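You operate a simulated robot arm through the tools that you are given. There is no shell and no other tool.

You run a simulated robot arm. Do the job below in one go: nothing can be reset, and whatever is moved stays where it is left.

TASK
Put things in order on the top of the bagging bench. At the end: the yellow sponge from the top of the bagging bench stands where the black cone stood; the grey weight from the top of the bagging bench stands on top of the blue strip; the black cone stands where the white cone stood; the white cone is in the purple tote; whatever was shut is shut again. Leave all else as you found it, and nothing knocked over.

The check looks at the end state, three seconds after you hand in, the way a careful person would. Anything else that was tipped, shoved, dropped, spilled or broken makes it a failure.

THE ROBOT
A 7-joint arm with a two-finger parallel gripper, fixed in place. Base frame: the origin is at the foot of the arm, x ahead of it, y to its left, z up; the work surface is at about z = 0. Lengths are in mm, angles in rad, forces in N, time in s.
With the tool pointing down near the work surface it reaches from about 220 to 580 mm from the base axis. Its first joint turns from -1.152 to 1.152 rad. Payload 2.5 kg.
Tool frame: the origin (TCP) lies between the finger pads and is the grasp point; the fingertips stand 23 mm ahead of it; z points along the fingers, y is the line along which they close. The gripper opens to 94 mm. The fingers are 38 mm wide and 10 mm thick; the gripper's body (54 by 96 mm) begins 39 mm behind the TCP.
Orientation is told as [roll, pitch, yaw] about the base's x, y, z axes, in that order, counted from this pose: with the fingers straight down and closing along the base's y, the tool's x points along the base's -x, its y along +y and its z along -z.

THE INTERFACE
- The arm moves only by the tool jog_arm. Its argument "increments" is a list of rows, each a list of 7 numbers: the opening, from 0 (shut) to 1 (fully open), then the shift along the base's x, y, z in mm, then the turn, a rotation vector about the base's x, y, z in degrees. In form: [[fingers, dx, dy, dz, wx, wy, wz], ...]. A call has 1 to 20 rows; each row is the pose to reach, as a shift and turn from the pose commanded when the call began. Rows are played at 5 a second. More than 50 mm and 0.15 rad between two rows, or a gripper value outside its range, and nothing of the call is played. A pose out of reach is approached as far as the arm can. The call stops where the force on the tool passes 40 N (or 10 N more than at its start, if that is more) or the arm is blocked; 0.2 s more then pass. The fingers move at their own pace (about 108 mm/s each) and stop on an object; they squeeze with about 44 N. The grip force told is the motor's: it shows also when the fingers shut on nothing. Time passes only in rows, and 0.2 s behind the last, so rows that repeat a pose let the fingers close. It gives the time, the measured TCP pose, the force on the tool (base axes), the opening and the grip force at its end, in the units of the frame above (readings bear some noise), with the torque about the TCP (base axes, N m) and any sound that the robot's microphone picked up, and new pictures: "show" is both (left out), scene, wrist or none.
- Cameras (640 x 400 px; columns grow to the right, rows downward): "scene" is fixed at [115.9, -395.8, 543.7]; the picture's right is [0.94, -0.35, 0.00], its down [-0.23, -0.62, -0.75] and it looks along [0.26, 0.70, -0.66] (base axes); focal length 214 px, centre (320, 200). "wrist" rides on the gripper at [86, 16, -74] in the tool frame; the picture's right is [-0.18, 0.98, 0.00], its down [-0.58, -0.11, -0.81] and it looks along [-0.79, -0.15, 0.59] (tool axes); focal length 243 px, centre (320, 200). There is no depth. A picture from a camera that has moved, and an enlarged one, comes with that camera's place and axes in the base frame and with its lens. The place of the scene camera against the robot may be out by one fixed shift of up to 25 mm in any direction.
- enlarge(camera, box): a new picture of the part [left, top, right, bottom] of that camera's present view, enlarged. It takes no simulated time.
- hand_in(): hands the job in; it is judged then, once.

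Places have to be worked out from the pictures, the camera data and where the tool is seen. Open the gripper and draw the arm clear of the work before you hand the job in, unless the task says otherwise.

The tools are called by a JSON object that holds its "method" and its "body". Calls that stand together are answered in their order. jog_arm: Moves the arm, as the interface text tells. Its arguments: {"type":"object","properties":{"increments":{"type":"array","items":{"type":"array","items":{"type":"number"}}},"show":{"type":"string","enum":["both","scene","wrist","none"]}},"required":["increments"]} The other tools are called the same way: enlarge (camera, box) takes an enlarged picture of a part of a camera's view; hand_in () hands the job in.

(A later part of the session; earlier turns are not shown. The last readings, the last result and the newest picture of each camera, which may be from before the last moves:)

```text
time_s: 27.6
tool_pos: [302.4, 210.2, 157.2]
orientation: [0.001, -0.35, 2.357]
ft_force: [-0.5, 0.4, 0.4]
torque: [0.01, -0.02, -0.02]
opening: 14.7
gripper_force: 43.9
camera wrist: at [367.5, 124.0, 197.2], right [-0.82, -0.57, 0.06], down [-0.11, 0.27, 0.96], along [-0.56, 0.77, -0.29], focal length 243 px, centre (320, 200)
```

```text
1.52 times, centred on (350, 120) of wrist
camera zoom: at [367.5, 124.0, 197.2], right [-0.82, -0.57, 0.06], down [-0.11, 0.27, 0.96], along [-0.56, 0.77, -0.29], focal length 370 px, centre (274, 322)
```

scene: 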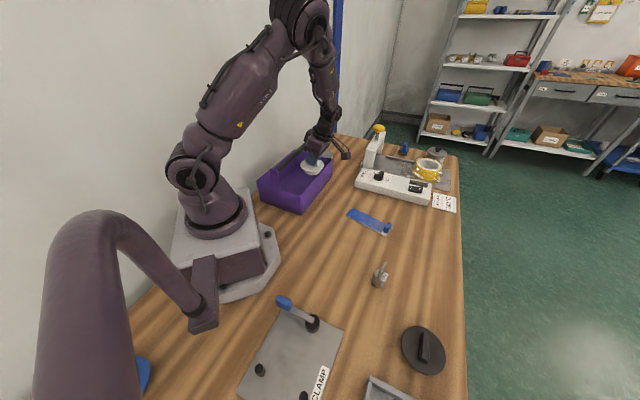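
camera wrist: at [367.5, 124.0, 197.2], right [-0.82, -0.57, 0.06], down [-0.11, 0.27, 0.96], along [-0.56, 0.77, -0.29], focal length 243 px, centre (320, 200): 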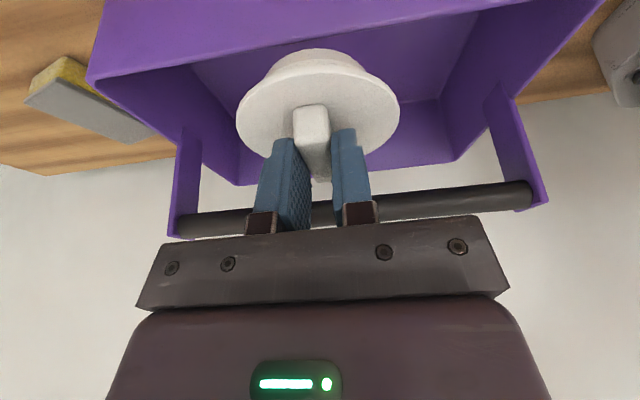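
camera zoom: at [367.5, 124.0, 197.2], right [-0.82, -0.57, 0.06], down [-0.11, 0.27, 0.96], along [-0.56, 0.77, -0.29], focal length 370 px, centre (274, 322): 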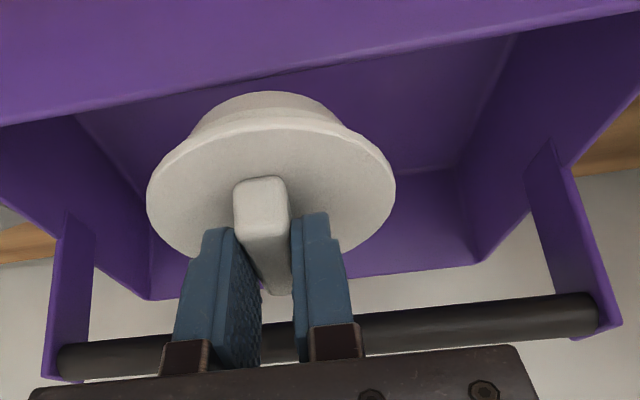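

Clear on all sides. I continue inward 20 mm while dropping, then descend straight to ~30 mm above the tote floor.

{"method": "jog_arm", "body": {"increments": [[0, -6.8, 7.4, -4, 0, 0, 0], [0, -13.6, 14.7, -19, 0, 0, 0], [0, -13.9, 15.1, -35, 0, 0, 0], [0, -13.9, 15.1, -52, 0, 0, 0], [0, -13.9, 15.1, -70, 0, 0, 0], [0, -13.9, 15.1, -70, 0, 0, 0]]}}

{"method": "enlarge", "body": {"camera": "scene", "box": [240, 100, 400, 230]}}

{"method": "enlarge", "body": {"camera": "wrist", "box": [140, 0, 560, 240]}}

```text
time_s: 29.0
tool_pos: [288.8, 227.5, 86.9]
orientation: [-0.001, -0.348, 2.357]
ft_force: [0.6, 0.6, -0.6]
torque: [0.03, -0.02, 0.0]
opening: 14.7
gripper_force: 44.3
camera wrist: at [352.9, 140.3, 127.3], right [-0.82, -0.57, 0.06], down [-0.11, 0.27, 0.96], along [-0.56, 0.77, -0.29], focal length 243 px, centre (320, 200)
```

scene: 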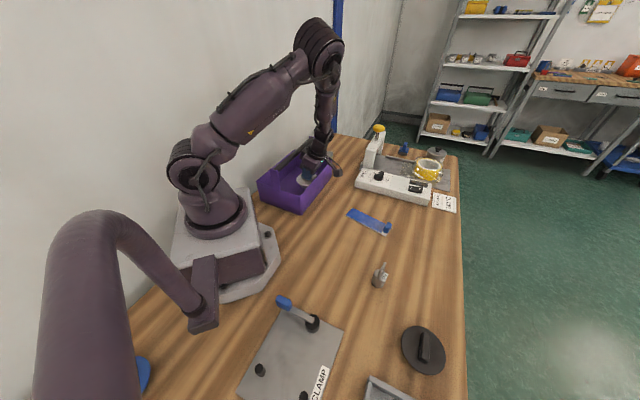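
wrist: 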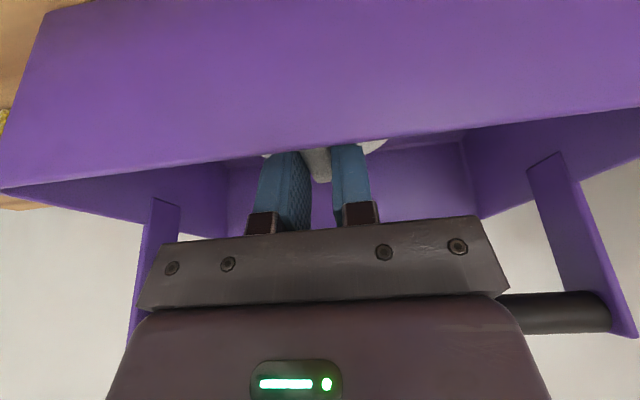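

```text
3.08 times, centred on (320, 165) of scene
camera zoom: at [115.9, -395.8, 543.7], right [0.94, -0.35, 0.0], down [-0.23, -0.62, -0.75], along [0.26, 0.7, -0.66], focal length 660 px, centre (320, 308)
```

zoom: 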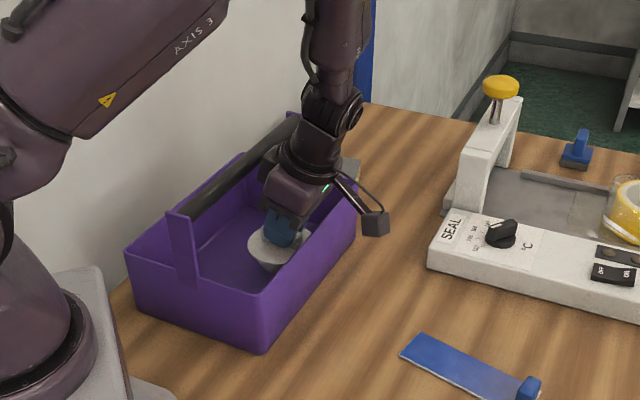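

```text
1.52 times, centred on (350, 120) of wrist
camera zoom: at [352.9, 140.3, 127.3], right [-0.82, -0.57, 0.06], down [-0.11, 0.27, 0.96], along [-0.56, 0.77, -0.29], focal length 370 px, centre (274, 322)
```

zoom: 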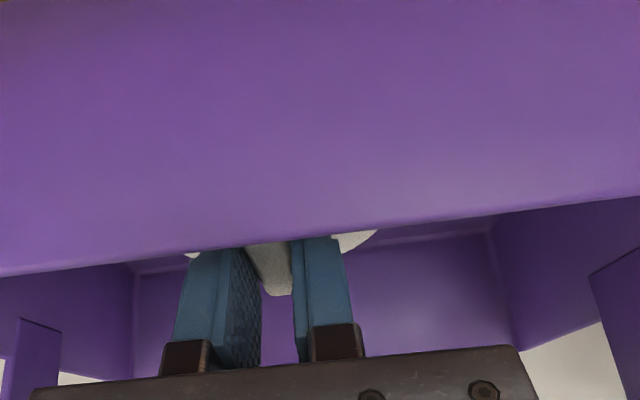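

The gripper body's lower corner would come close to the near rim, so I shift 10 mm toward the bar (still ≥14 mm clear) before the final descent.

{"method": "jog_arm", "body": {"increments": [[0, -3.4, 3.7, 0, 0, 0, 0], [0, -6.8, 7.4, 0, 0, 0, 0], [0, -6.8, 7.4, -10, 0, 0, 0], [0, -6.8, 7.4, -19, 0, 0, 0], [0, -6.8, 7.4, -19, 0, 0, 0]], "show": "scene"}}

{"method": "enlarge", "body": {"camera": "scene", "box": [260, 120, 370, 220]}}

```text
time_s: 30.2
tool_pos: [280.7, 234.0, 67.3]
orientation: [-0.001, -0.349, 2.356]
ft_force: [0.9, -0.7, 0.0]
torque: [0.0, -0.03, -0.01]
opening: 14.9
gripper_force: 43.7
```

scene: 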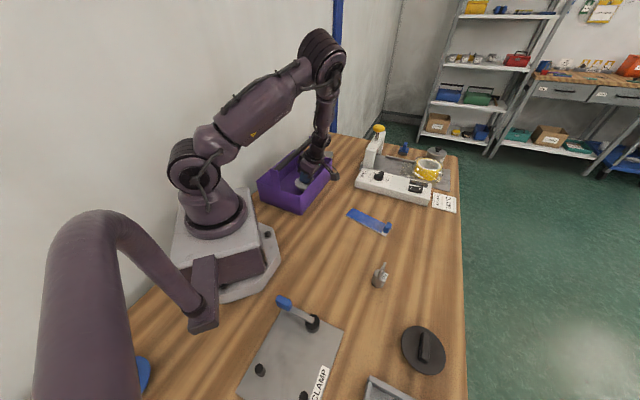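

```text
4.00 times, centred on (315, 170) of scene
camera zoom: at [115.9, -395.8, 543.7], right [0.94, -0.35, 0.0], down [-0.23, -0.62, -0.75], along [0.26, 0.7, -0.66], focal length 858 px, centre (340, 320)
```

zoom: 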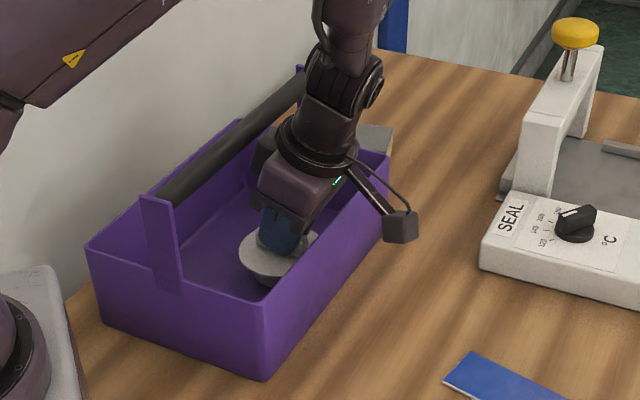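

About 11 mm above the bench level now. I lower in small steps watching for contact force.

{"method": "jog_arm", "body": {"increments": [[0, 0, 0, -2, 0, 0, 0], [0, 0, 0, -4, 0, 0, 0], [0, 0, 0, -4, 0, 0, 0]], "show": "none"}}

{"method": "jog_arm", "body": {"increments": [[0, 0, 0, -1, 0, 0, 0], [0, 0, 0, -1, 0, 0, 0]], "show": "none"}}

{"method": "jog_arm", "body": {"increments": [[0, 0, 0, -1, 0, 0, 0], [0, 0, 0, -1, 0, 0, 0]], "show": "none"}}

```text
time_s: 31.0
tool_pos: [282.4, 234.7, 64.7]
orientation: [0.001, -0.348, 2.356]
ft_force: [-0.6, -0.3, -0.4]
torque: [0.0, -0.02, -0.03]
opening: 15.0
gripper_force: 44.3
```

```text
time_s: 31.6
tool_pos: [282.1, 234.9, 63.9]
orientation: [-0.002, -0.349, 2.355]
ft_force: [0.9, 0.3, -0.4]
torque: [-0.02, -0.02, -0.01]
opening: 14.9
gripper_force: 44.2
```

```text
time_s: 32.2
tool_pos: [282.5, 234.9, 62.0]
orientation: [0.001, -0.348, 2.356]
ft_force: [-0.1, 1.1, 0.0]
torque: [-0.01, -0.02, 0.01]
opening: 14.9
gripper_force: 44.6
```

No contact yet (z≈62). I continue 1 mm at a time.

{"method": "jog_arm", "body": {"increments": [[0, 0, 0, -1, 0, 0, 0], [0, 0, 0, -1, 0, 0, 0]], "show": "none"}}

{"method": "jog_arm", "body": {"increments": [[0, 0, 0, -1, 0, 0, 0], [0, 0, 0, -1, 0, 0, 0]], "show": "none"}}

{"method": "jog_arm", "body": {"increments": [[0, 0, 0, -1, 0, 0, 0], [0, 0, 0, -1, 0, 0, 0]], "show": "scene"}}

{"method": "enlarge", "body": {"camera": "scene", "box": [280, 150, 350, 210]}}

```text
time_s: 32.8
tool_pos: [281.2, 234.2, 61.1]
orientation: [0.001, -0.35, 2.355]
ft_force: [0.2, 0.6, 0.0]
torque: [0.01, -0.01, -0.01]
opening: 14.5
gripper_force: 43.8
```

```text
time_s: 33.4
tool_pos: [282.0, 235.3, 61.7]
orientation: [0.001, -0.349, 2.355]
ft_force: [-3.0, -2.6, 15.5]
torque: [-0.14, 0.17, 0.01]
opening: 14.9
gripper_force: 44.0
```

```text
time_s: 34.0
tool_pos: [282.6, 235.4, 61.6]
orientation: [-0.003, -0.348, 2.36]
ft_force: [-3.8, -6.1, 34.0]
torque: [-0.18, 0.13, 0.05]
opening: 15.1
gripper_force: 44.1
```

scene: 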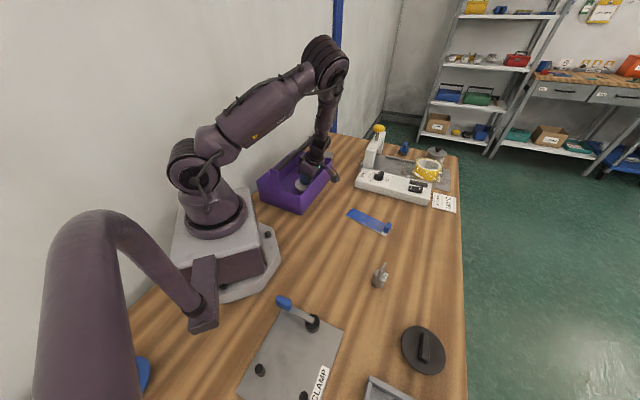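

```text
6.67 times, centred on (315, 180) of scene
camera zoom: at [115.8, -395.9, 543.7], right [0.94, -0.35, 0.0], down [-0.23, -0.62, -0.75], along [0.26, 0.7, -0.66], focal length 1430 px, centre (353, 333)
```

zoom: 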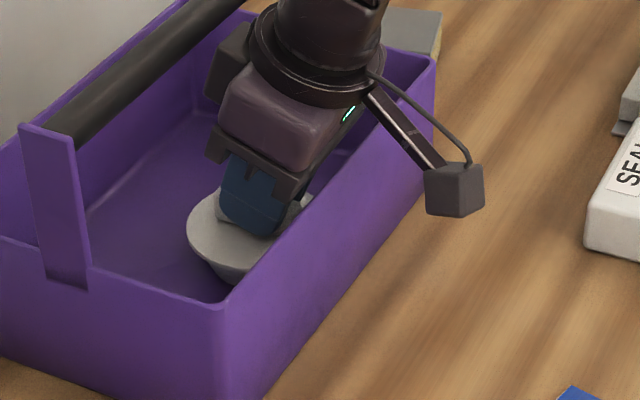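

Contact at the tote floor (34 N commanded press). I ease up 1.5 mm, open the fingers, and back out along the tool axis.

{"method": "jog_arm", "body": {"increments": [[0, 0, 0, 1.5, 0, 0, 0], [0, 0, 0, 1.5, 0, 0, 0], [0.2, 0, 0, 1.5, 0, 0, 0], [0.4, 0, 0, 1.5, 0, 0, 0], [0.4, 0, 0, 1.5, 0, 0, 0]]}}

{"method": "enlarge", "body": {"camera": "wrist", "box": [200, 80, 440, 240]}}

```text
time_s: 35.2
tool_pos: [282.0, 234.4, 61.3]
orientation: [-0.001, -0.349, 2.358]
ft_force: [0.5, -0.5, -0.1]
torque: [0.02, -0.04, -0.02]
opening: 37.8
gripper_force: 0.0
camera wrist: at [346.3, 147.2, 101.8], right [-0.82, -0.57, 0.06], down [-0.11, 0.27, 0.96], along [-0.56, 0.77, -0.29], focal length 243 px, centre (320, 200)
```

scene: 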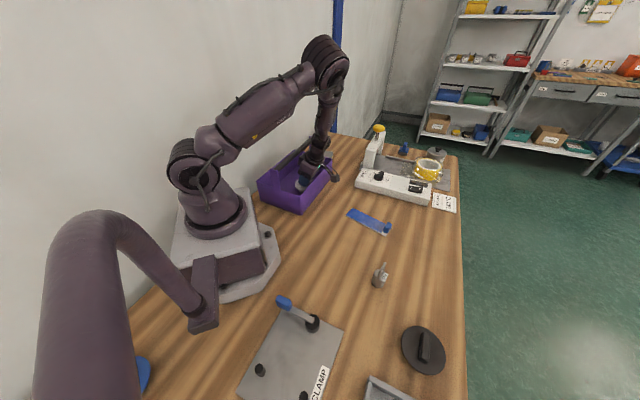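
wrist: 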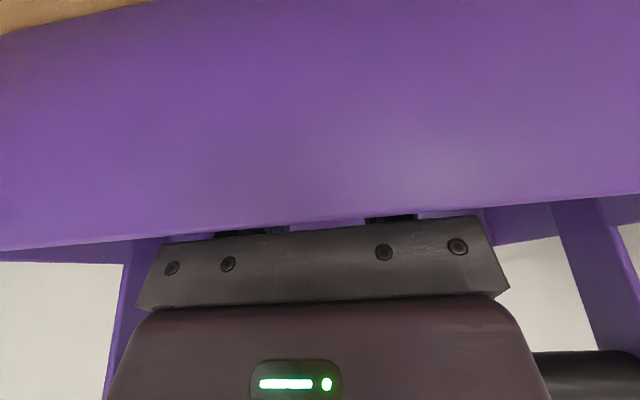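

```text
2.50 times, centred on (320, 160) of wrist
camera zoom: at [346.3, 147.2, 101.8], right [-0.82, -0.57, 0.06], down [-0.11, 0.27, 0.96], along [-0.56, 0.77, -0.29], focal length 606 px, centre (320, 300)
```

zoom: 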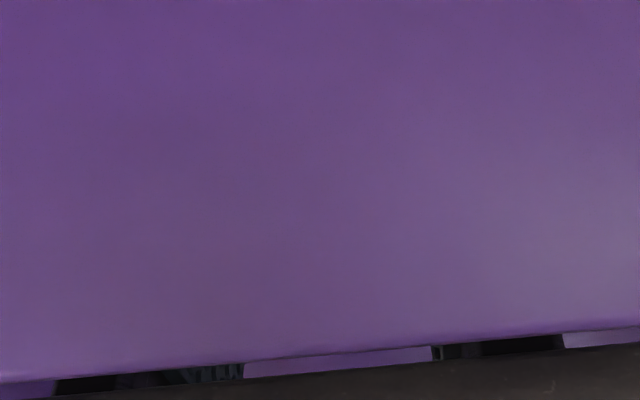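

Released. Backing out along the leaned axis.

{"method": "jog_arm", "body": {"increments": [[0.4, 2.4, -2.4, 9.4, 0, 0, 0], [0.4, 7.3, -7.3, 28.2, 0, 0, 0], [0.4, 14.5, -14.5, 56.4, 0, 0, 0], [0.4, 22, -22, 86, 0, 0, 0], [0.4, 32, -32, 124, 0, 0, 0], [0.4, 50, -50, 150, 0, 0, 0], [0.4, 50, -50, 150, 0, 0, 0]]}}

{"method": "enlarge", "body": {"camera": "scene", "box": [240, 120, 360, 220]}}

{"method": "enlarge", "body": {"camera": "wrist", "box": [60, 0, 560, 240]}}

```text
time_s: 36.8
tool_pos: [330.9, 183.2, 210.4]
orientation: [0.0, -0.35, 2.356]
ft_force: [0.2, -0.1, 0.4]
torque: [-0.01, -0.02, -0.01]
opening: 37.7
gripper_force: 0.0
camera wrist: at [396.3, 96.7, 251.9], right [-0.82, -0.57, 0.06], down [-0.12, 0.27, 0.96], along [-0.56, 0.77, -0.29], focal length 243 px, centre (320, 200)
```

scene: 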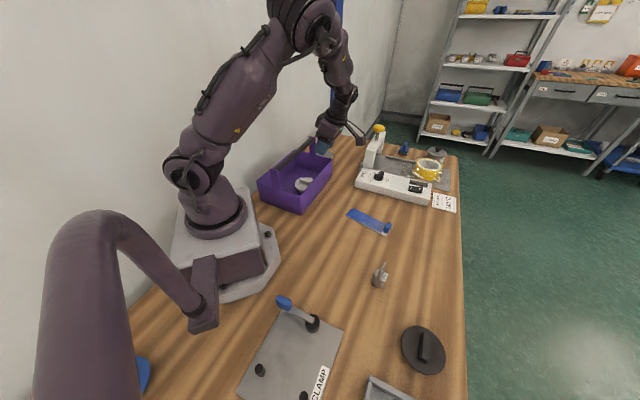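
wrist: 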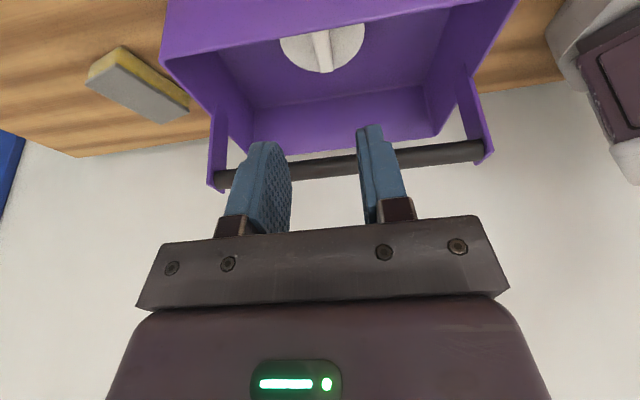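

```text
4.00 times, centred on (300, 170) of scene
camera zoom: at [115.9, -395.8, 543.7], right [0.94, -0.35, 0.0], down [-0.23, -0.62, -0.75], along [0.26, 0.7, -0.66], focal length 858 px, centre (400, 320)
```

zoom: 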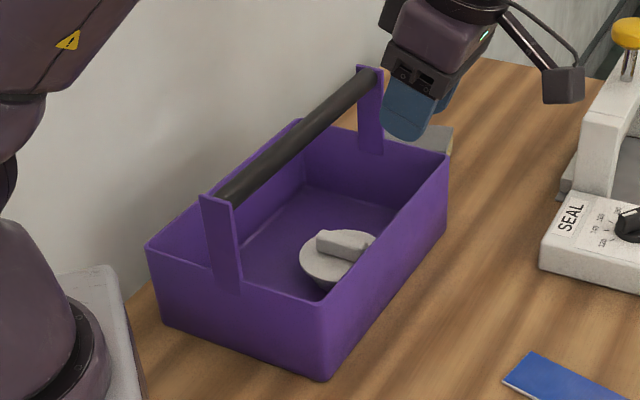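

```text
1.28 times, centred on (310, 120) of wrist
camera zoom: at [396.3, 96.7, 251.9], right [-0.82, -0.57, 0.06], down [-0.12, 0.27, 0.96], along [-0.56, 0.77, -0.29], focal length 311 px, centre (333, 302)
```

zoom: 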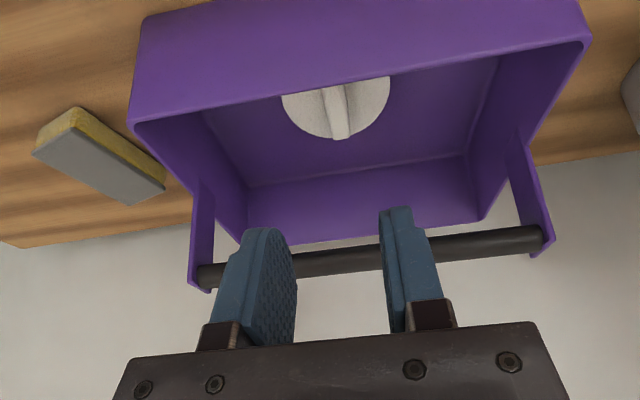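

The white cone stands upright in the tote, and the tote hasn't moved. Next: untilt here, then swing to the black cone.

{"method": "jog_arm", "body": {"increments": [[0.6, 0, -15, 0, -5, -5, 0], [0.6, 0, -30, 0, -10, -10, 0], [0.6, 0, -45, 0, -14.14, -14.14, 0], [0.6, 0, -60, 0, -14.14, -14.14, 0]], "show": "none"}}

{"method": "jog_arm", "body": {"increments": [[0.6, 0, -30, 0, 0, 0, -7.5], [0.6, 0, -65, 0, 0, 0, -15], [0.6, 0, -105, 0, 0, 0, -22.5], [0.6, 0, -145, 0, 0, 0, -30], [0.6, 0, -185, 0, 0, 0, -37.5], [0.6, 0, -225, 0, 0, 0, -45], [0.6, 0, -265, 0, 0, 0, -52.5], [0.6, 0, -305, 0, 0, 0, -60], [0.6, 0, -345, 0, 0, 0, -67.5], [0.6, 0, -385, 0, 0, 0, -75], [0.6, 0, -425, 0, 0, 0, -82.5], [0.6, 0, -455, -10, 0, 0, -90], [0.6, 2, -475, -30, 0, 0, -90], [0.6, 2, -475, -30, 0, 0, -90]]}}

{"method": "enlarge", "body": {"camera": "wrist", "box": [200, 0, 440, 220]}}

```text
time_s: 37.8
tool_pos: [331.4, 124.4, 211.6]
orientation: [-0.001, 0.003, 2.355]
ft_force: [0.2, 0.3, -0.7]
torque: [-0.01, 0.0, -0.02]
opening: 56.4
gripper_force: 0.1
```

```text
time_s: 40.8
tool_pos: [331.3, -354.1, 180.4]
orientation: [-0.001, 0.001, 0.786]
ft_force: [-0.8, 0.4, -0.8]
torque: [0.02, 0.0, 0.04]
opening: 56.4
gripper_force: 0.1
camera wrist: at [260.7, -403.2, 255.3], right [-0.56, 0.83, 0.0], down [0.49, 0.33, 0.81], along [0.67, 0.45, -0.59], focal length 243 px, centre (320, 200)
```

scene: 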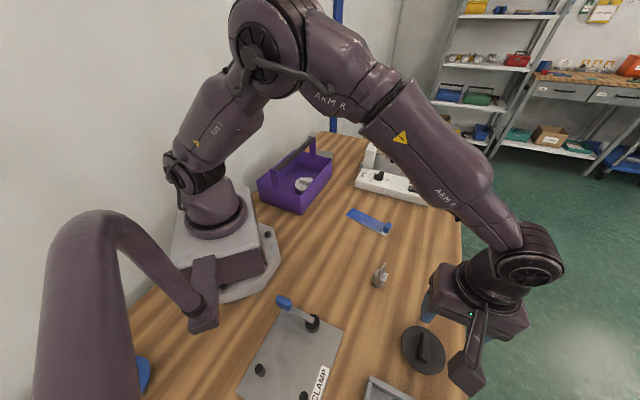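
wrist: 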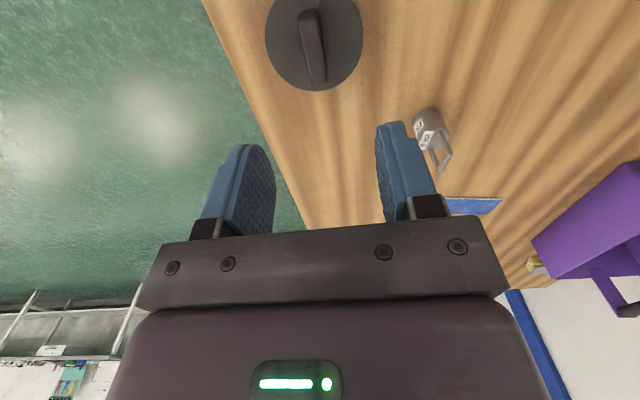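

```text
1.82 times, centred on (320, 110) of wrist
camera zoom: at [260.7, -403.2, 255.3], right [-0.56, 0.83, 0.0], down [0.49, 0.33, 0.81], along [0.67, 0.45, -0.59], focal length 441 px, centre (320, 364)
```

zoom: 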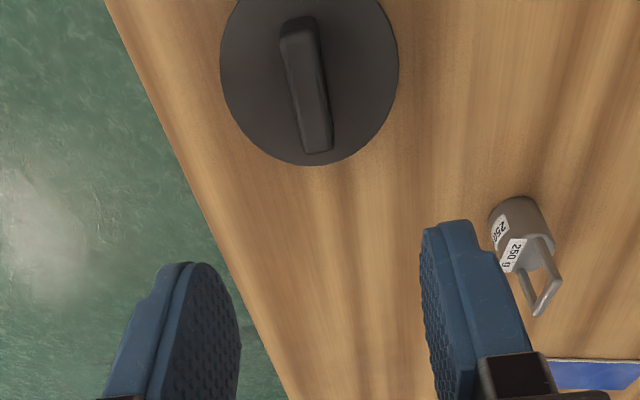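

The black handle is centred near (335,-357) along ~43–45°. I align and descend with a vertical tool.

{"method": "jog_arm", "body": {"increments": [[0.5, 3.7, -2.4, -30, 0, 0, 0], [0.5, 3.7, -2.4, -70, 0, 0, 0], [0.5, 3.7, -2.4, -95, 0, 0, 0], [0.5, 3.7, -2.4, -95, 0, 0, 0]], "show": "wrist"}}

{"method": "enlarge", "body": {"camera": "wrist", "box": [200, 0, 440, 220]}}

```text
time_s: 41.8
tool_pos: [336.6, -352.9, 86.6]
orientation: [-0.001, 0.0, 0.785]
ft_force: [-0.3, 0.2, 0.9]
torque: [0.0, 0.0, 0.0]
opening: 46.7
gripper_force: 0.1
camera wrist: at [265.0, -402.9, 161.3], right [-0.56, 0.83, 0.0], down [0.49, 0.33, 0.81], along [0.67, 0.46, -0.59], focal length 243 px, centre (320, 200)
```

wrist: 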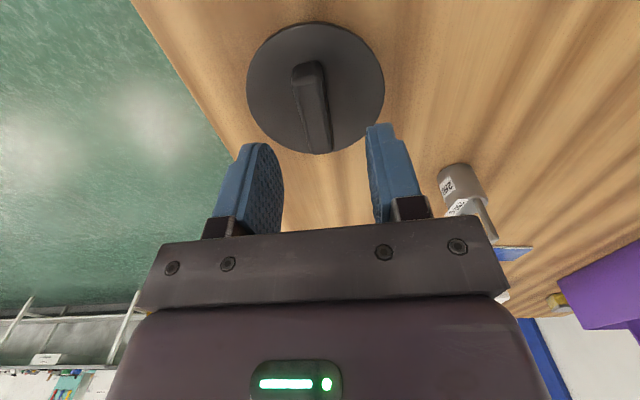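

```text
1.82 times, centred on (320, 110) of wrist
camera zoom: at [265.0, -402.9, 161.3], right [-0.56, 0.83, 0.0], down [0.49, 0.33, 0.81], along [0.67, 0.46, -0.59], focal length 441 px, centre (320, 364)
```

zoom: 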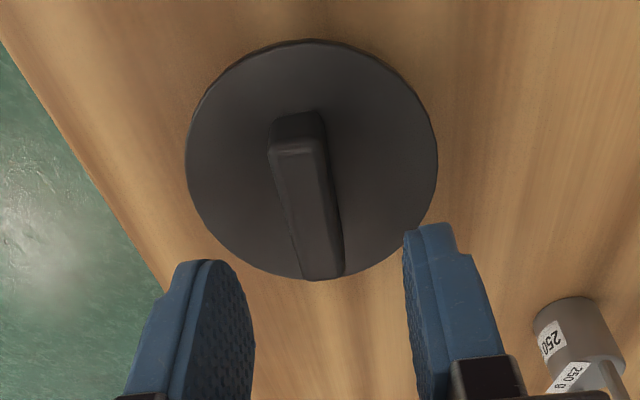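

Flange centre measured at (336,-356.5), radius 42, handle at ~43°. Small correction, descend to z≈52.5 and grip.

{"method": "jog_arm", "body": {"increments": [[0.5, -0.5, -2, -10, 0, 0, -1], [0.5, -1, -3, -22, 0, 0, -2], [0.5, -1, -3, -30, 0, 0, -2], [0.5, -1, -3, -34, 0, 0, -2], [0.5, -1, -3, -34, 0, 0, -2]], "show": "wrist"}}

{"method": "enlarge", "body": {"camera": "wrist", "box": [200, 40, 440, 240]}}

```text
time_s: 43.0
tool_pos: [337.0, -356.0, 51.8]
orientation: [-0.001, 0.001, 0.75]
ft_force: [0.5, 0.4, 0.2]
torque: [0.02, -0.01, -0.05]
opening: 47.1
gripper_force: 0.1
camera wrist: at [262.3, -404.2, 126.3], right [-0.54, 0.84, 0.0], down [0.5, 0.32, 0.81], along [0.68, 0.43, -0.59], focal length 243 px, centre (320, 200)
```

wrist: 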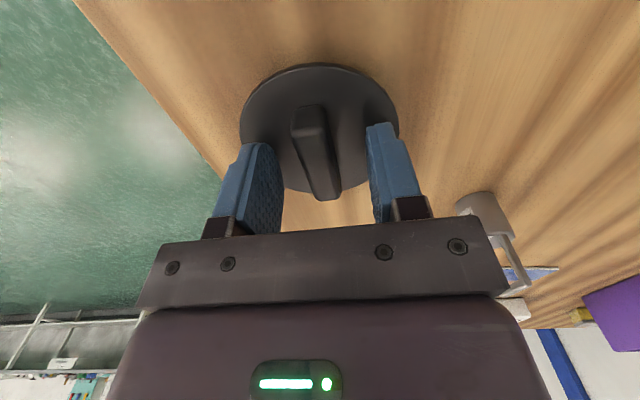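

```text
2.00 times, centred on (320, 140) of wrist
camera zoom: at [262.3, -404.2, 126.3], right [-0.54, 0.84, 0.0], down [0.5, 0.32, 0.81], along [0.68, 0.43, -0.59], focal length 485 px, centre (320, 320)
```

zoom: 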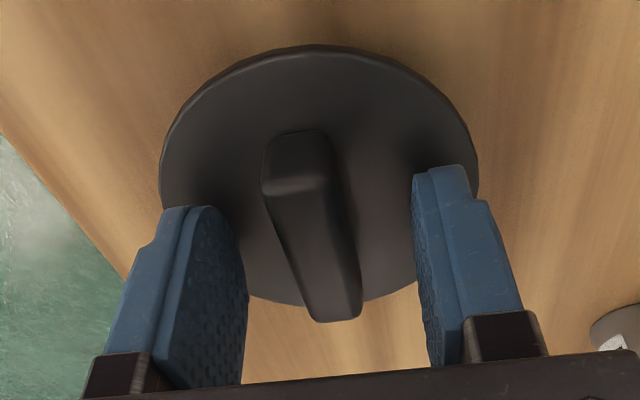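

Aligned, tips just over the flange. Closing and lifting a little.

{"method": "jog_arm", "body": {"increments": [[0, 0, 0, 0, 0, 0, 0], [0, 0, 0, 0, 0, 0, 0], [0, 0, 0, 0, 0, 0, 0]], "show": "wrist"}}

{"method": "enlarge", "body": {"camera": "wrist", "box": [200, 40, 440, 240]}}

```text
time_s: 43.8
tool_pos: [335.7, -357.2, 52.3]
orientation: [-0.002, 0.001, 0.75]
ft_force: [-0.9, 0.2, 0.5]
torque: [0.02, -0.01, -0.04]
opening: 14.6
gripper_force: 44.1
camera wrist: at [262.3, -404.1, 126.4], right [-0.54, 0.84, 0.0], down [0.5, 0.32, 0.81], along [0.68, 0.43, -0.59], focal length 243 px, centre (320, 200)
```

wrist: 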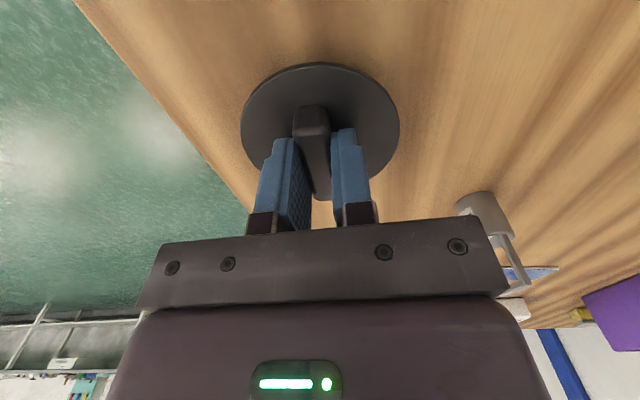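

```text
2.00 times, centred on (320, 140) of wrist
camera zoom: at [262.3, -404.1, 126.4], right [-0.54, 0.84, 0.0], down [0.5, 0.32, 0.81], along [0.68, 0.43, -0.59], focal length 485 px, centre (320, 320)
```

zoom: 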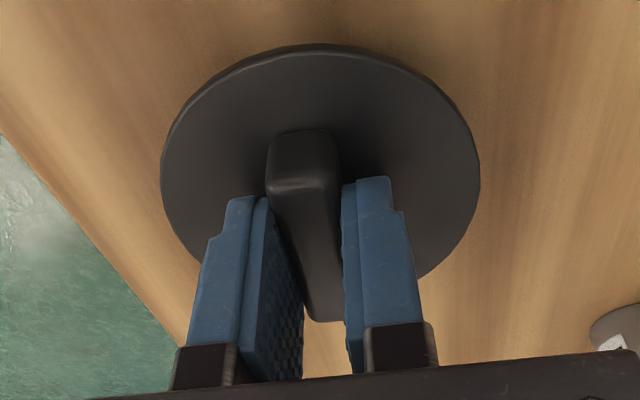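

Gripped at 14.6 mm. The white cone's former centre is about (255.5,-276.7), so I lift 60 mm, shift by (−80.5,+80), and lower back to just above the surface.

{"method": "jog_arm", "body": {"increments": [[0, 0, 0, 8, 0, 0, 0], [0, 0, 0, 30, 0, 0, 0], [0, 0, 0, 60, 0, 0, 0], [0, -20, 20, 60, 0, 0, 0], [0, -45, 44, 60, 0, 0, 0], [0, -70, 69, 60, 0, 0, 0], [0, -80.5, 79.8, 60, 0, 0, 0], [0, -80.5, 79.8, 40, 0, 0, 0], [0, -80.5, 79.8, 20, 0, 0, 0], [0, -80.5, 79.8, 8, 0, 0, 0], [0, -80.5, 79.8, 8, 0, 0, 0]]}}

{"method": "enlarge", "body": {"camera": "wrist", "box": [200, 40, 440, 240]}}

```text
time_s: 46.2
tool_pos: [253.9, -275.9, 60.8]
orientation: [0.0, 0.001, 0.751]
ft_force: [-0.3, 0.0, 0.2]
torque: [0.0, -0.02, 0.0]
opening: 14.7
gripper_force: 43.7
camera wrist: at [181.0, -323.3, 134.8], right [-0.54, 0.84, 0.0], down [0.5, 0.32, 0.81], along [0.68, 0.43, -0.59], focal length 243 px, centre (320, 200)
```

scene: 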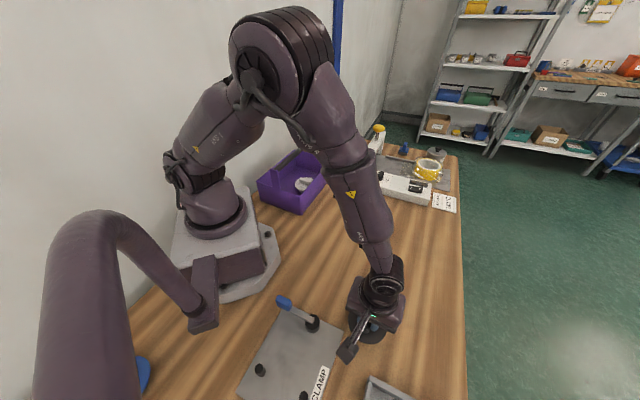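
wrist: 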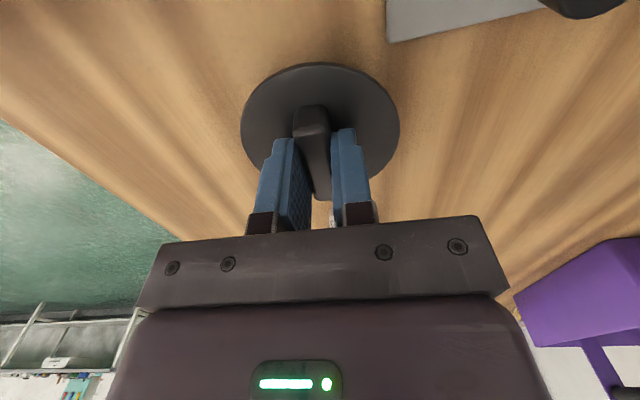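

```text
2.00 times, centred on (320, 140) of wrist
camera zoom: at [181.0, -323.3, 134.8], right [-0.54, 0.84, 0.0], down [0.5, 0.32, 0.81], along [0.68, 0.43, -0.59], focal length 485 px, centre (320, 320)
```

zoom: 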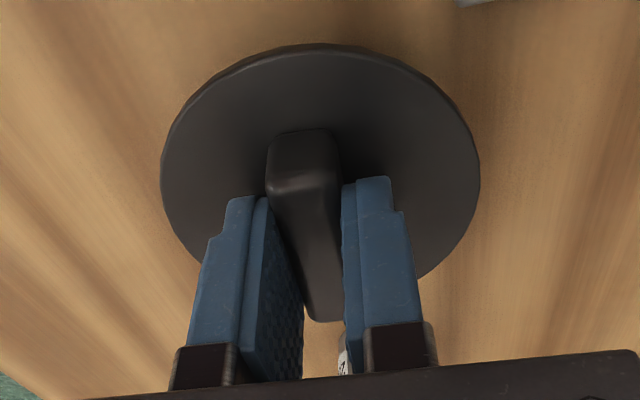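

Position good. Lowering the last 8 mm to the original height, then releasing.

{"method": "jog_arm", "body": {"increments": [[0, 0.5, -0.5, -4, 0, 0, 0], [0, 0.5, -0.5, -7, 0, 0, 0], [0, 0.5, -0.5, -8, 0, 0, 0], [0, 0.5, -0.5, -8, 0, 0, 0]], "show": "none"}}

```text
time_s: 47.2
tool_pos: [255.0, -276.6, 51.4]
orientation: [0.0, -0.001, 0.749]
ft_force: [-0.6, 0.1, 1.9]
torque: [-0.04, -0.01, -0.01]
opening: 14.6
gripper_force: 43.9
```

Light contact (≈2 N). Opening and rising clear.

{"method": "jog_arm", "body": {"increments": [[0.25, 0, 0, 0, 0, 0, 0], [0.45, 0, 0, 0, 0, 0, 0], [0.45, 0, 0, 0, 0, 0, 0], [0.45, 0, 0, 15, 0, 0, 0], [0.45, 0, 0, 40, 0, 0, 0], [0.45, 0, 0, 80, 0, 0, 0], [0.45, 0, 0, 120, 0, 0, 0], [0.45, 0, 0, 120, 0, 0, 0]]}}

{"method": "enlarge", "body": {"camera": "wrist", "box": [200, 0, 440, 200]}}

{"method": "enlarge", "body": {"camera": "scene", "box": [220, 280, 480, 400]}}

```text
time_s: 49.0
tool_pos: [256.9, -278.1, 171.6]
orientation: [0.001, 0.001, 0.752]
ft_force: [0.4, -0.5, -0.1]
torque: [0.01, 0.02, -0.02]
opening: 42.2
gripper_force: 0.1
camera wrist: at [183.5, -324.9, 246.2], right [-0.54, 0.84, 0.0], down [0.5, 0.32, 0.81], along [0.68, 0.43, -0.59], focal length 243 px, centre (320, 200)
```

scene: 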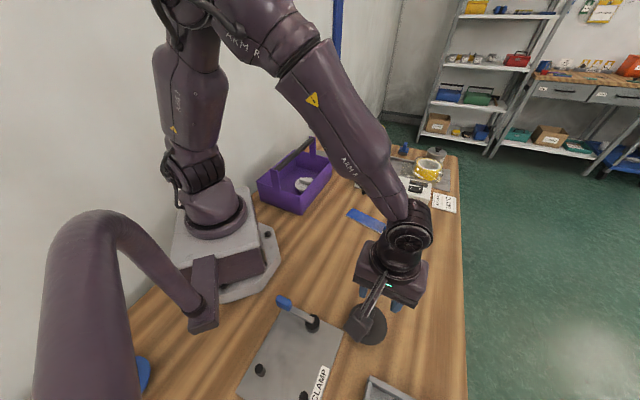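
wrist: 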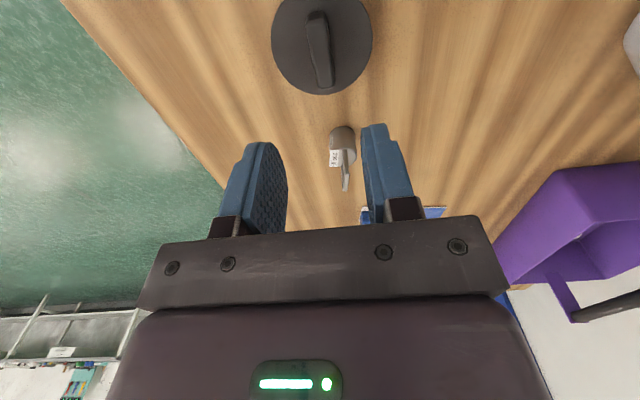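

```text
2.00 times, centred on (320, 100) of wrist
camera zoom: at [183.5, -324.9, 246.2], right [-0.54, 0.84, 0.0], down [0.5, 0.32, 0.81], along [0.68, 0.43, -0.59], focal length 485 px, centre (320, 400)
```

zoom: 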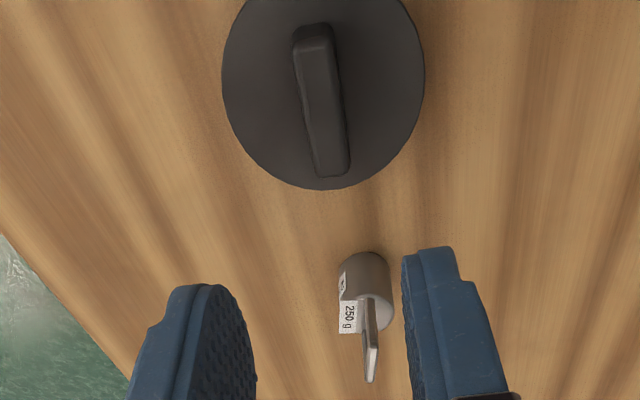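

```text
2.46 times, centred on (350, 340) of scene
camera zoom: at [115.9, -395.8, 543.7], right [0.94, -0.35, 0.0], down [-0.23, -0.62, -0.75], along [0.26, 0.7, -0.66], focal length 528 px, centre (246, -145)
```

zoom: 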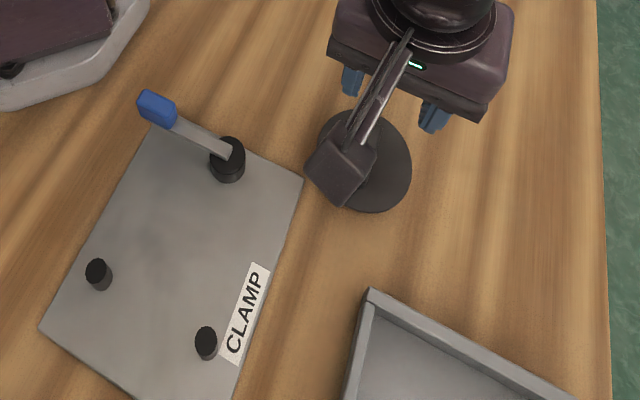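

The black cone's silhouette coincides with where the white one was. Next is the weight: ~31 mm cylinder, 43 mm tall with a bail handle up to z≈76, at about (335,-195). I move above it, well clear of the bail.

{"method": "jog_arm", "body": {"increments": [[0.45, 26, 27, 0, 0, 0, 0], [0.45, 52, 54, 0, 0, 0, 0], [0.45, 60, 62, 0, 0, 0, 0], [0.45, 60, 62, -25, 0, 0, 0], [0.45, 60, 62, -25, 0, 0, 0]], "show": "wrist"}}

{"method": "enlarge", "body": {"camera": "wrist", "box": [220, 0, 440, 220]}}

```text
time_s: 50.2
tool_pos: [315.3, -214.5, 146.6]
orientation: [0.001, 0.0, 0.751]
ft_force: [-0.6, -0.4, -0.2]
torque: [0.0, 0.01, -0.02]
opening: 42.2
gripper_force: 0.0
camera wrist: at [242.1, -262.2, 221.4], right [-0.54, 0.84, 0.0], down [0.5, 0.32, 0.81], along [0.68, 0.43, -0.59], focal length 243 px, centre (320, 200)
```

wrist: 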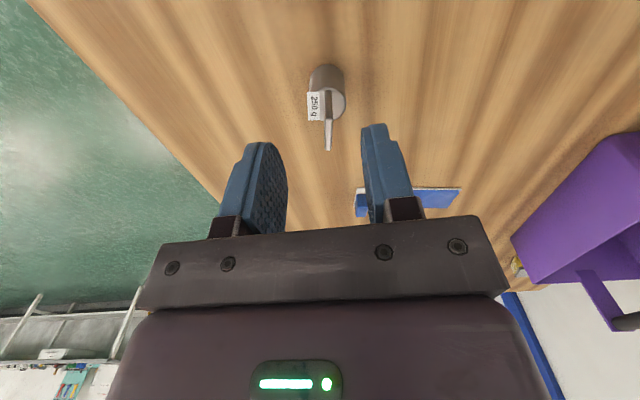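

```text
1.82 times, centred on (330, 110) of wrist
camera zoom: at [242.1, -262.2, 221.4], right [-0.54, 0.84, 0.0], down [0.5, 0.32, 0.81], along [0.68, 0.43, -0.59], focal length 441 px, centre (302, 364)
```

zoom: 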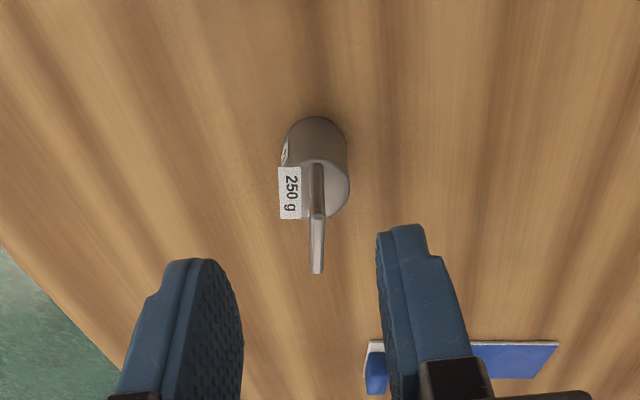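

The weight's centre is about (337,-195.5), the bail is edge-on to the camera (≈36° direction). I turn −6°, centre over it and descend to z≈95 first.

{"method": "jog_arm", "body": {"increments": [[0.45, 11, 9, 0, 0, 0, -3], [0.45, 22, 19, 0, 0, 0, -6], [0.45, 22, 19, -20, 0, 0, -6], [0.45, 22, 19, -38, 0, 0, -6], [0.45, 22, 19, -38, 0, 0, -6]], "show": "wrist"}}

{"method": "enlarge", "body": {"camera": "wrist", "box": [220, 20, 440, 240]}}

```text
time_s: 51.4
tool_pos: [339.4, -196.5, 109.5]
orientation: [-0.001, -0.002, 0.645]
ft_force: [0.3, 0.0, 1.4]
torque: [-0.01, -0.04, 0.03]
opening: 42.2
gripper_force: 0.1
camera wrist: at [260.7, -235.9, 184.6], right [-0.44, 0.9, 0.0], down [0.53, 0.26, 0.81], along [0.72, 0.36, -0.59], focal length 243 px, centre (320, 200)
```

wrist: 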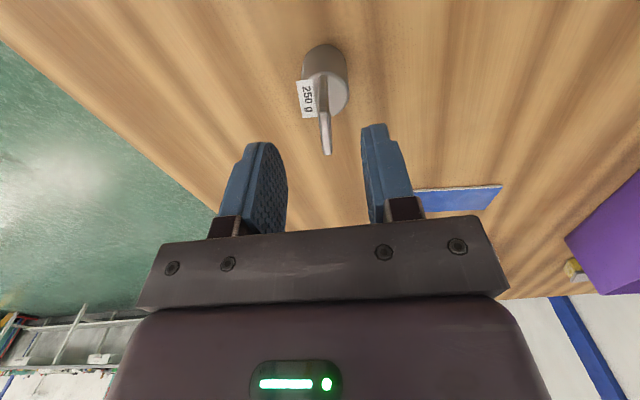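

```text
1.82 times, centred on (330, 130) of wrist
camera zoom: at [260.7, -235.9, 184.6], right [-0.44, 0.9, 0.0], down [0.53, 0.26, 0.81], along [0.72, 0.36, -0.59], focal length 441 px, centre (302, 327)
```

zoom: 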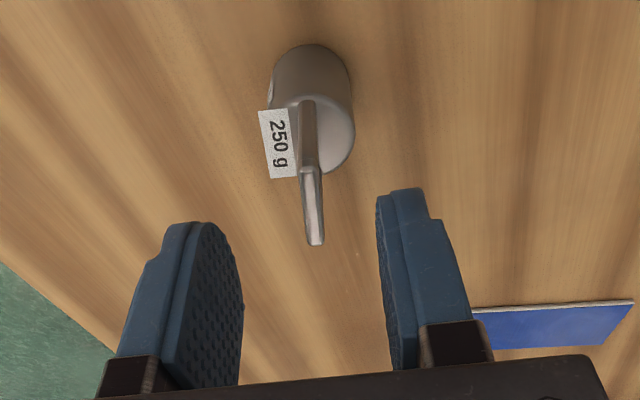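

The bail runs at ~32–33°, so I turn −4° more, correct 2 mm and descend to z≈74, where the tips sit above the label.

{"method": "jog_arm", "body": {"increments": [[0.45, -1.5, 2.3, 0, 0, 0, -4], [0.45, -1.5, 2.3, -15, 0, 0, -4], [0.45, -1.5, 2.3, -28, 0, 0, -4], [0.45, -1.5, 2.3, -35, 0, 0, -4], [0.45, -1.5, 2.3, -35, 0, 0, -4]], "show": "wrist"}}

{"method": "enlarge", "body": {"camera": "wrist", "box": [220, 60, 440, 240]}}

```text
time_s: 52.6
tool_pos: [336.0, -193.5, 72.1]
orientation: [0.002, 0.0, 0.576]
ft_force: [-0.2, -0.4, 0.0]
torque: [-0.01, -0.04, 0.0]
opening: 42.4
gripper_force: 0.0
camera wrist: at [256.1, -227.2, 147.9], right [-0.38, 0.92, 0.0], down [0.55, 0.23, 0.81], along [0.75, 0.31, -0.59], focal length 243 px, centre (320, 200)
```

wrist: 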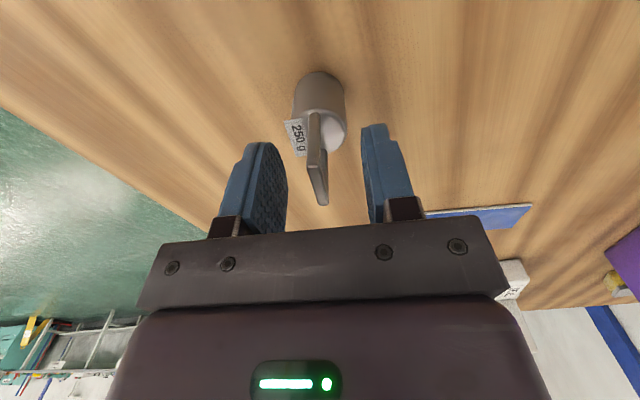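

```text
2.22 times, centred on (330, 150) of wrist
camera zoom: at [256.1, -227.2, 147.9], right [-0.38, 0.92, 0.0], down [0.55, 0.23, 0.81], along [0.75, 0.31, -0.59], focal length 539 px, centre (298, 311)
```

zoom: 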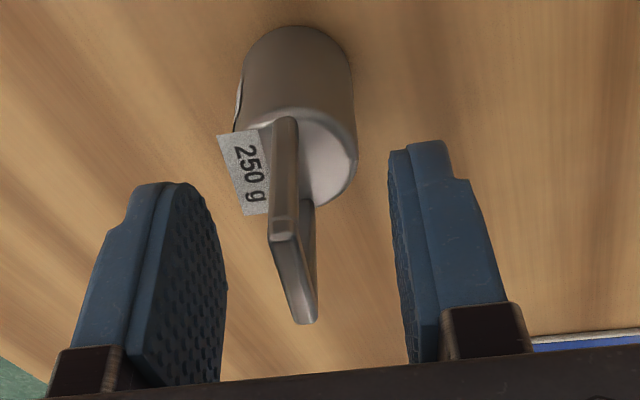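

The bail sits between the fingers and parallel to them. I raise 2 mm to keep clear of the label, then close.

{"method": "jog_arm", "body": {"increments": [[0.45, 1, -0.5, 2, 0, 0, -1], [0.2, 1, -0.5, 2, 0, 0, -1], [0, 1, -0.5, 2, 0, 0, -1], [0, 1, -0.5, 2, 0, 0, -1], [0, 1, -0.5, 2, 0, 0, -1]], "show": "wrist"}}

{"method": "enlarge", "body": {"camera": "wrist", "box": [220, 60, 440, 240]}}

```text
time_s: 53.8
tool_pos: [337.1, -193.6, 75.9]
orientation: [0.0, 0.0, 0.559]
ft_force: [-0.3, -0.2, 0.2]
torque: [0.03, 0.0, 0.02]
opening: 5.8
gripper_force: 43.9
camera wrist: at [256.6, -226.5, 150.7], right [-0.37, 0.93, 0.0], down [0.55, 0.22, 0.81], along [0.75, 0.29, -0.59], focal length 243 px, centre (320, 200)
```

wrist: 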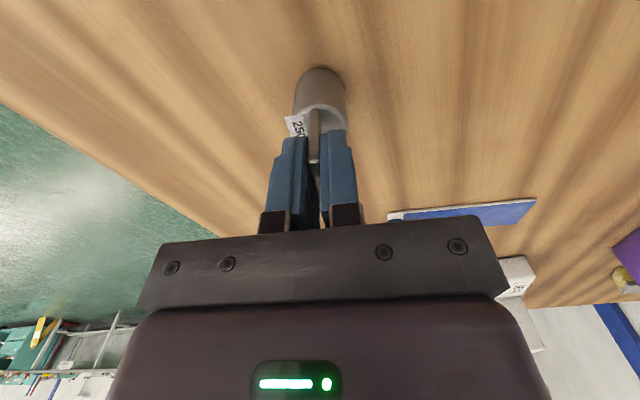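

```text
2.22 times, centred on (330, 150) of wrist
camera zoom: at [256.6, -226.5, 150.7], right [-0.37, 0.93, 0.0], down [0.55, 0.22, 0.81], along [0.75, 0.29, -0.59], focal length 539 px, centre (298, 311)
```

zoom: 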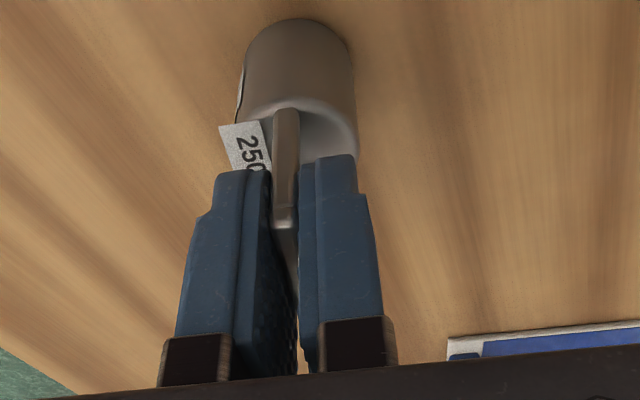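

Gripped on the bail (5.8 mm). Lift, check, then carry toward the strip.

{"method": "jog_arm", "body": {"increments": [[0, 0, 0, 5, 0, 0, 0], [0, 0, 0, 20, 0, 0, 0], [0, 0, 0, 50, 0, 0, 0], [0, 0, 0, 80, 0, 0, 0], [0, 15, 35, 80, 0, 0, 0], [0, 30, 75, 80, 0, 0, 0], [0, 45, 115, 80, 0, 0, 0], [0, 60, 150, 80, 0, 0, 0], [0, 70, 180, 80, 0, 0, 0], [0, 70, 180, 80, 0, 0, 0]]}}

{"method": "enlarge", "body": {"camera": "wrist", "box": [180, 0, 480, 220]}}

{"method": "enlarge", "body": {"camera": "scene", "box": [300, 160, 440, 270]}}

```text
time_s: 56.0
tool_pos: [409.3, -14.5, 156.7]
orientation: [0.0, 0.001, 0.559]
ft_force: [1.0, -0.6, -2.1]
torque: [0.04, -0.01, 0.01]
opening: 5.9
gripper_force: 44.0
camera wrist: at [328.0, -46.7, 231.3], right [-0.36, 0.93, 0.0], down [0.55, 0.22, 0.81], along [0.75, 0.29, -0.59], focal length 243 px, centre (320, 200)
```

scene: 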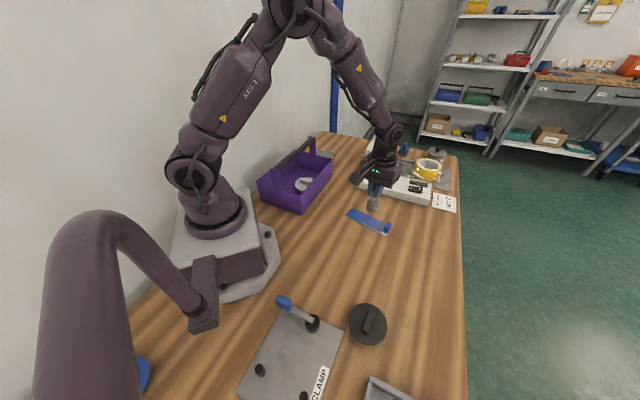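
wrist: 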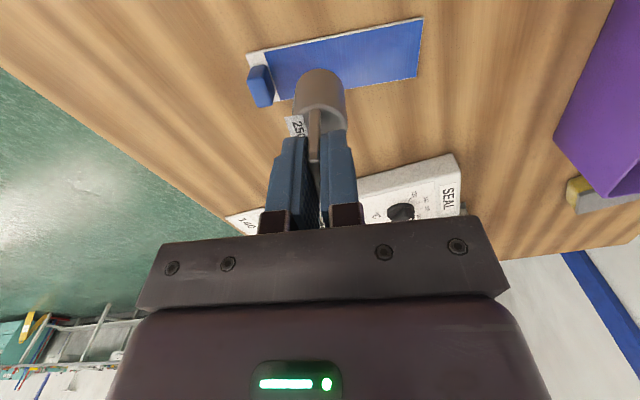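

```text
1.82 times, centred on (330, 110) of wrist
camera zoom: at [328.0, -46.7, 231.3], right [-0.36, 0.93, 0.0], down [0.55, 0.22, 0.81], along [0.75, 0.29, -0.59], focal length 441 px, centre (302, 364)
```

zoom: 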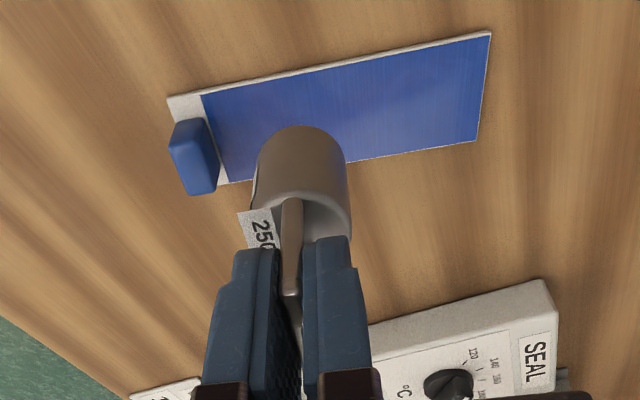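

```text
3.64 times, centred on (370, 215) of scene
camera zoom: at [115.9, -395.8, 543.7], right [0.94, -0.35, 0.0], down [-0.23, -0.62, -0.75], along [0.26, 0.7, -0.66], focal length 780 px, centre (138, 146)
```

zoom: 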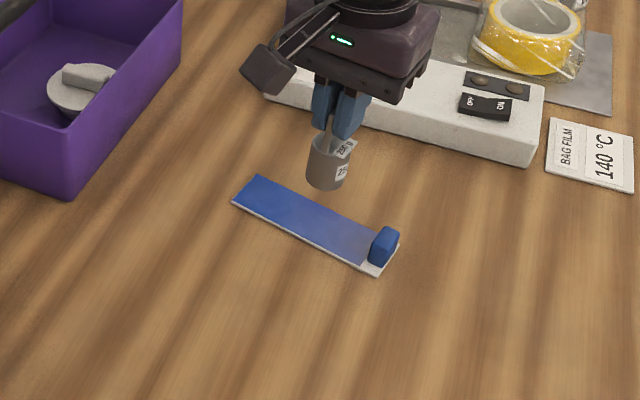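

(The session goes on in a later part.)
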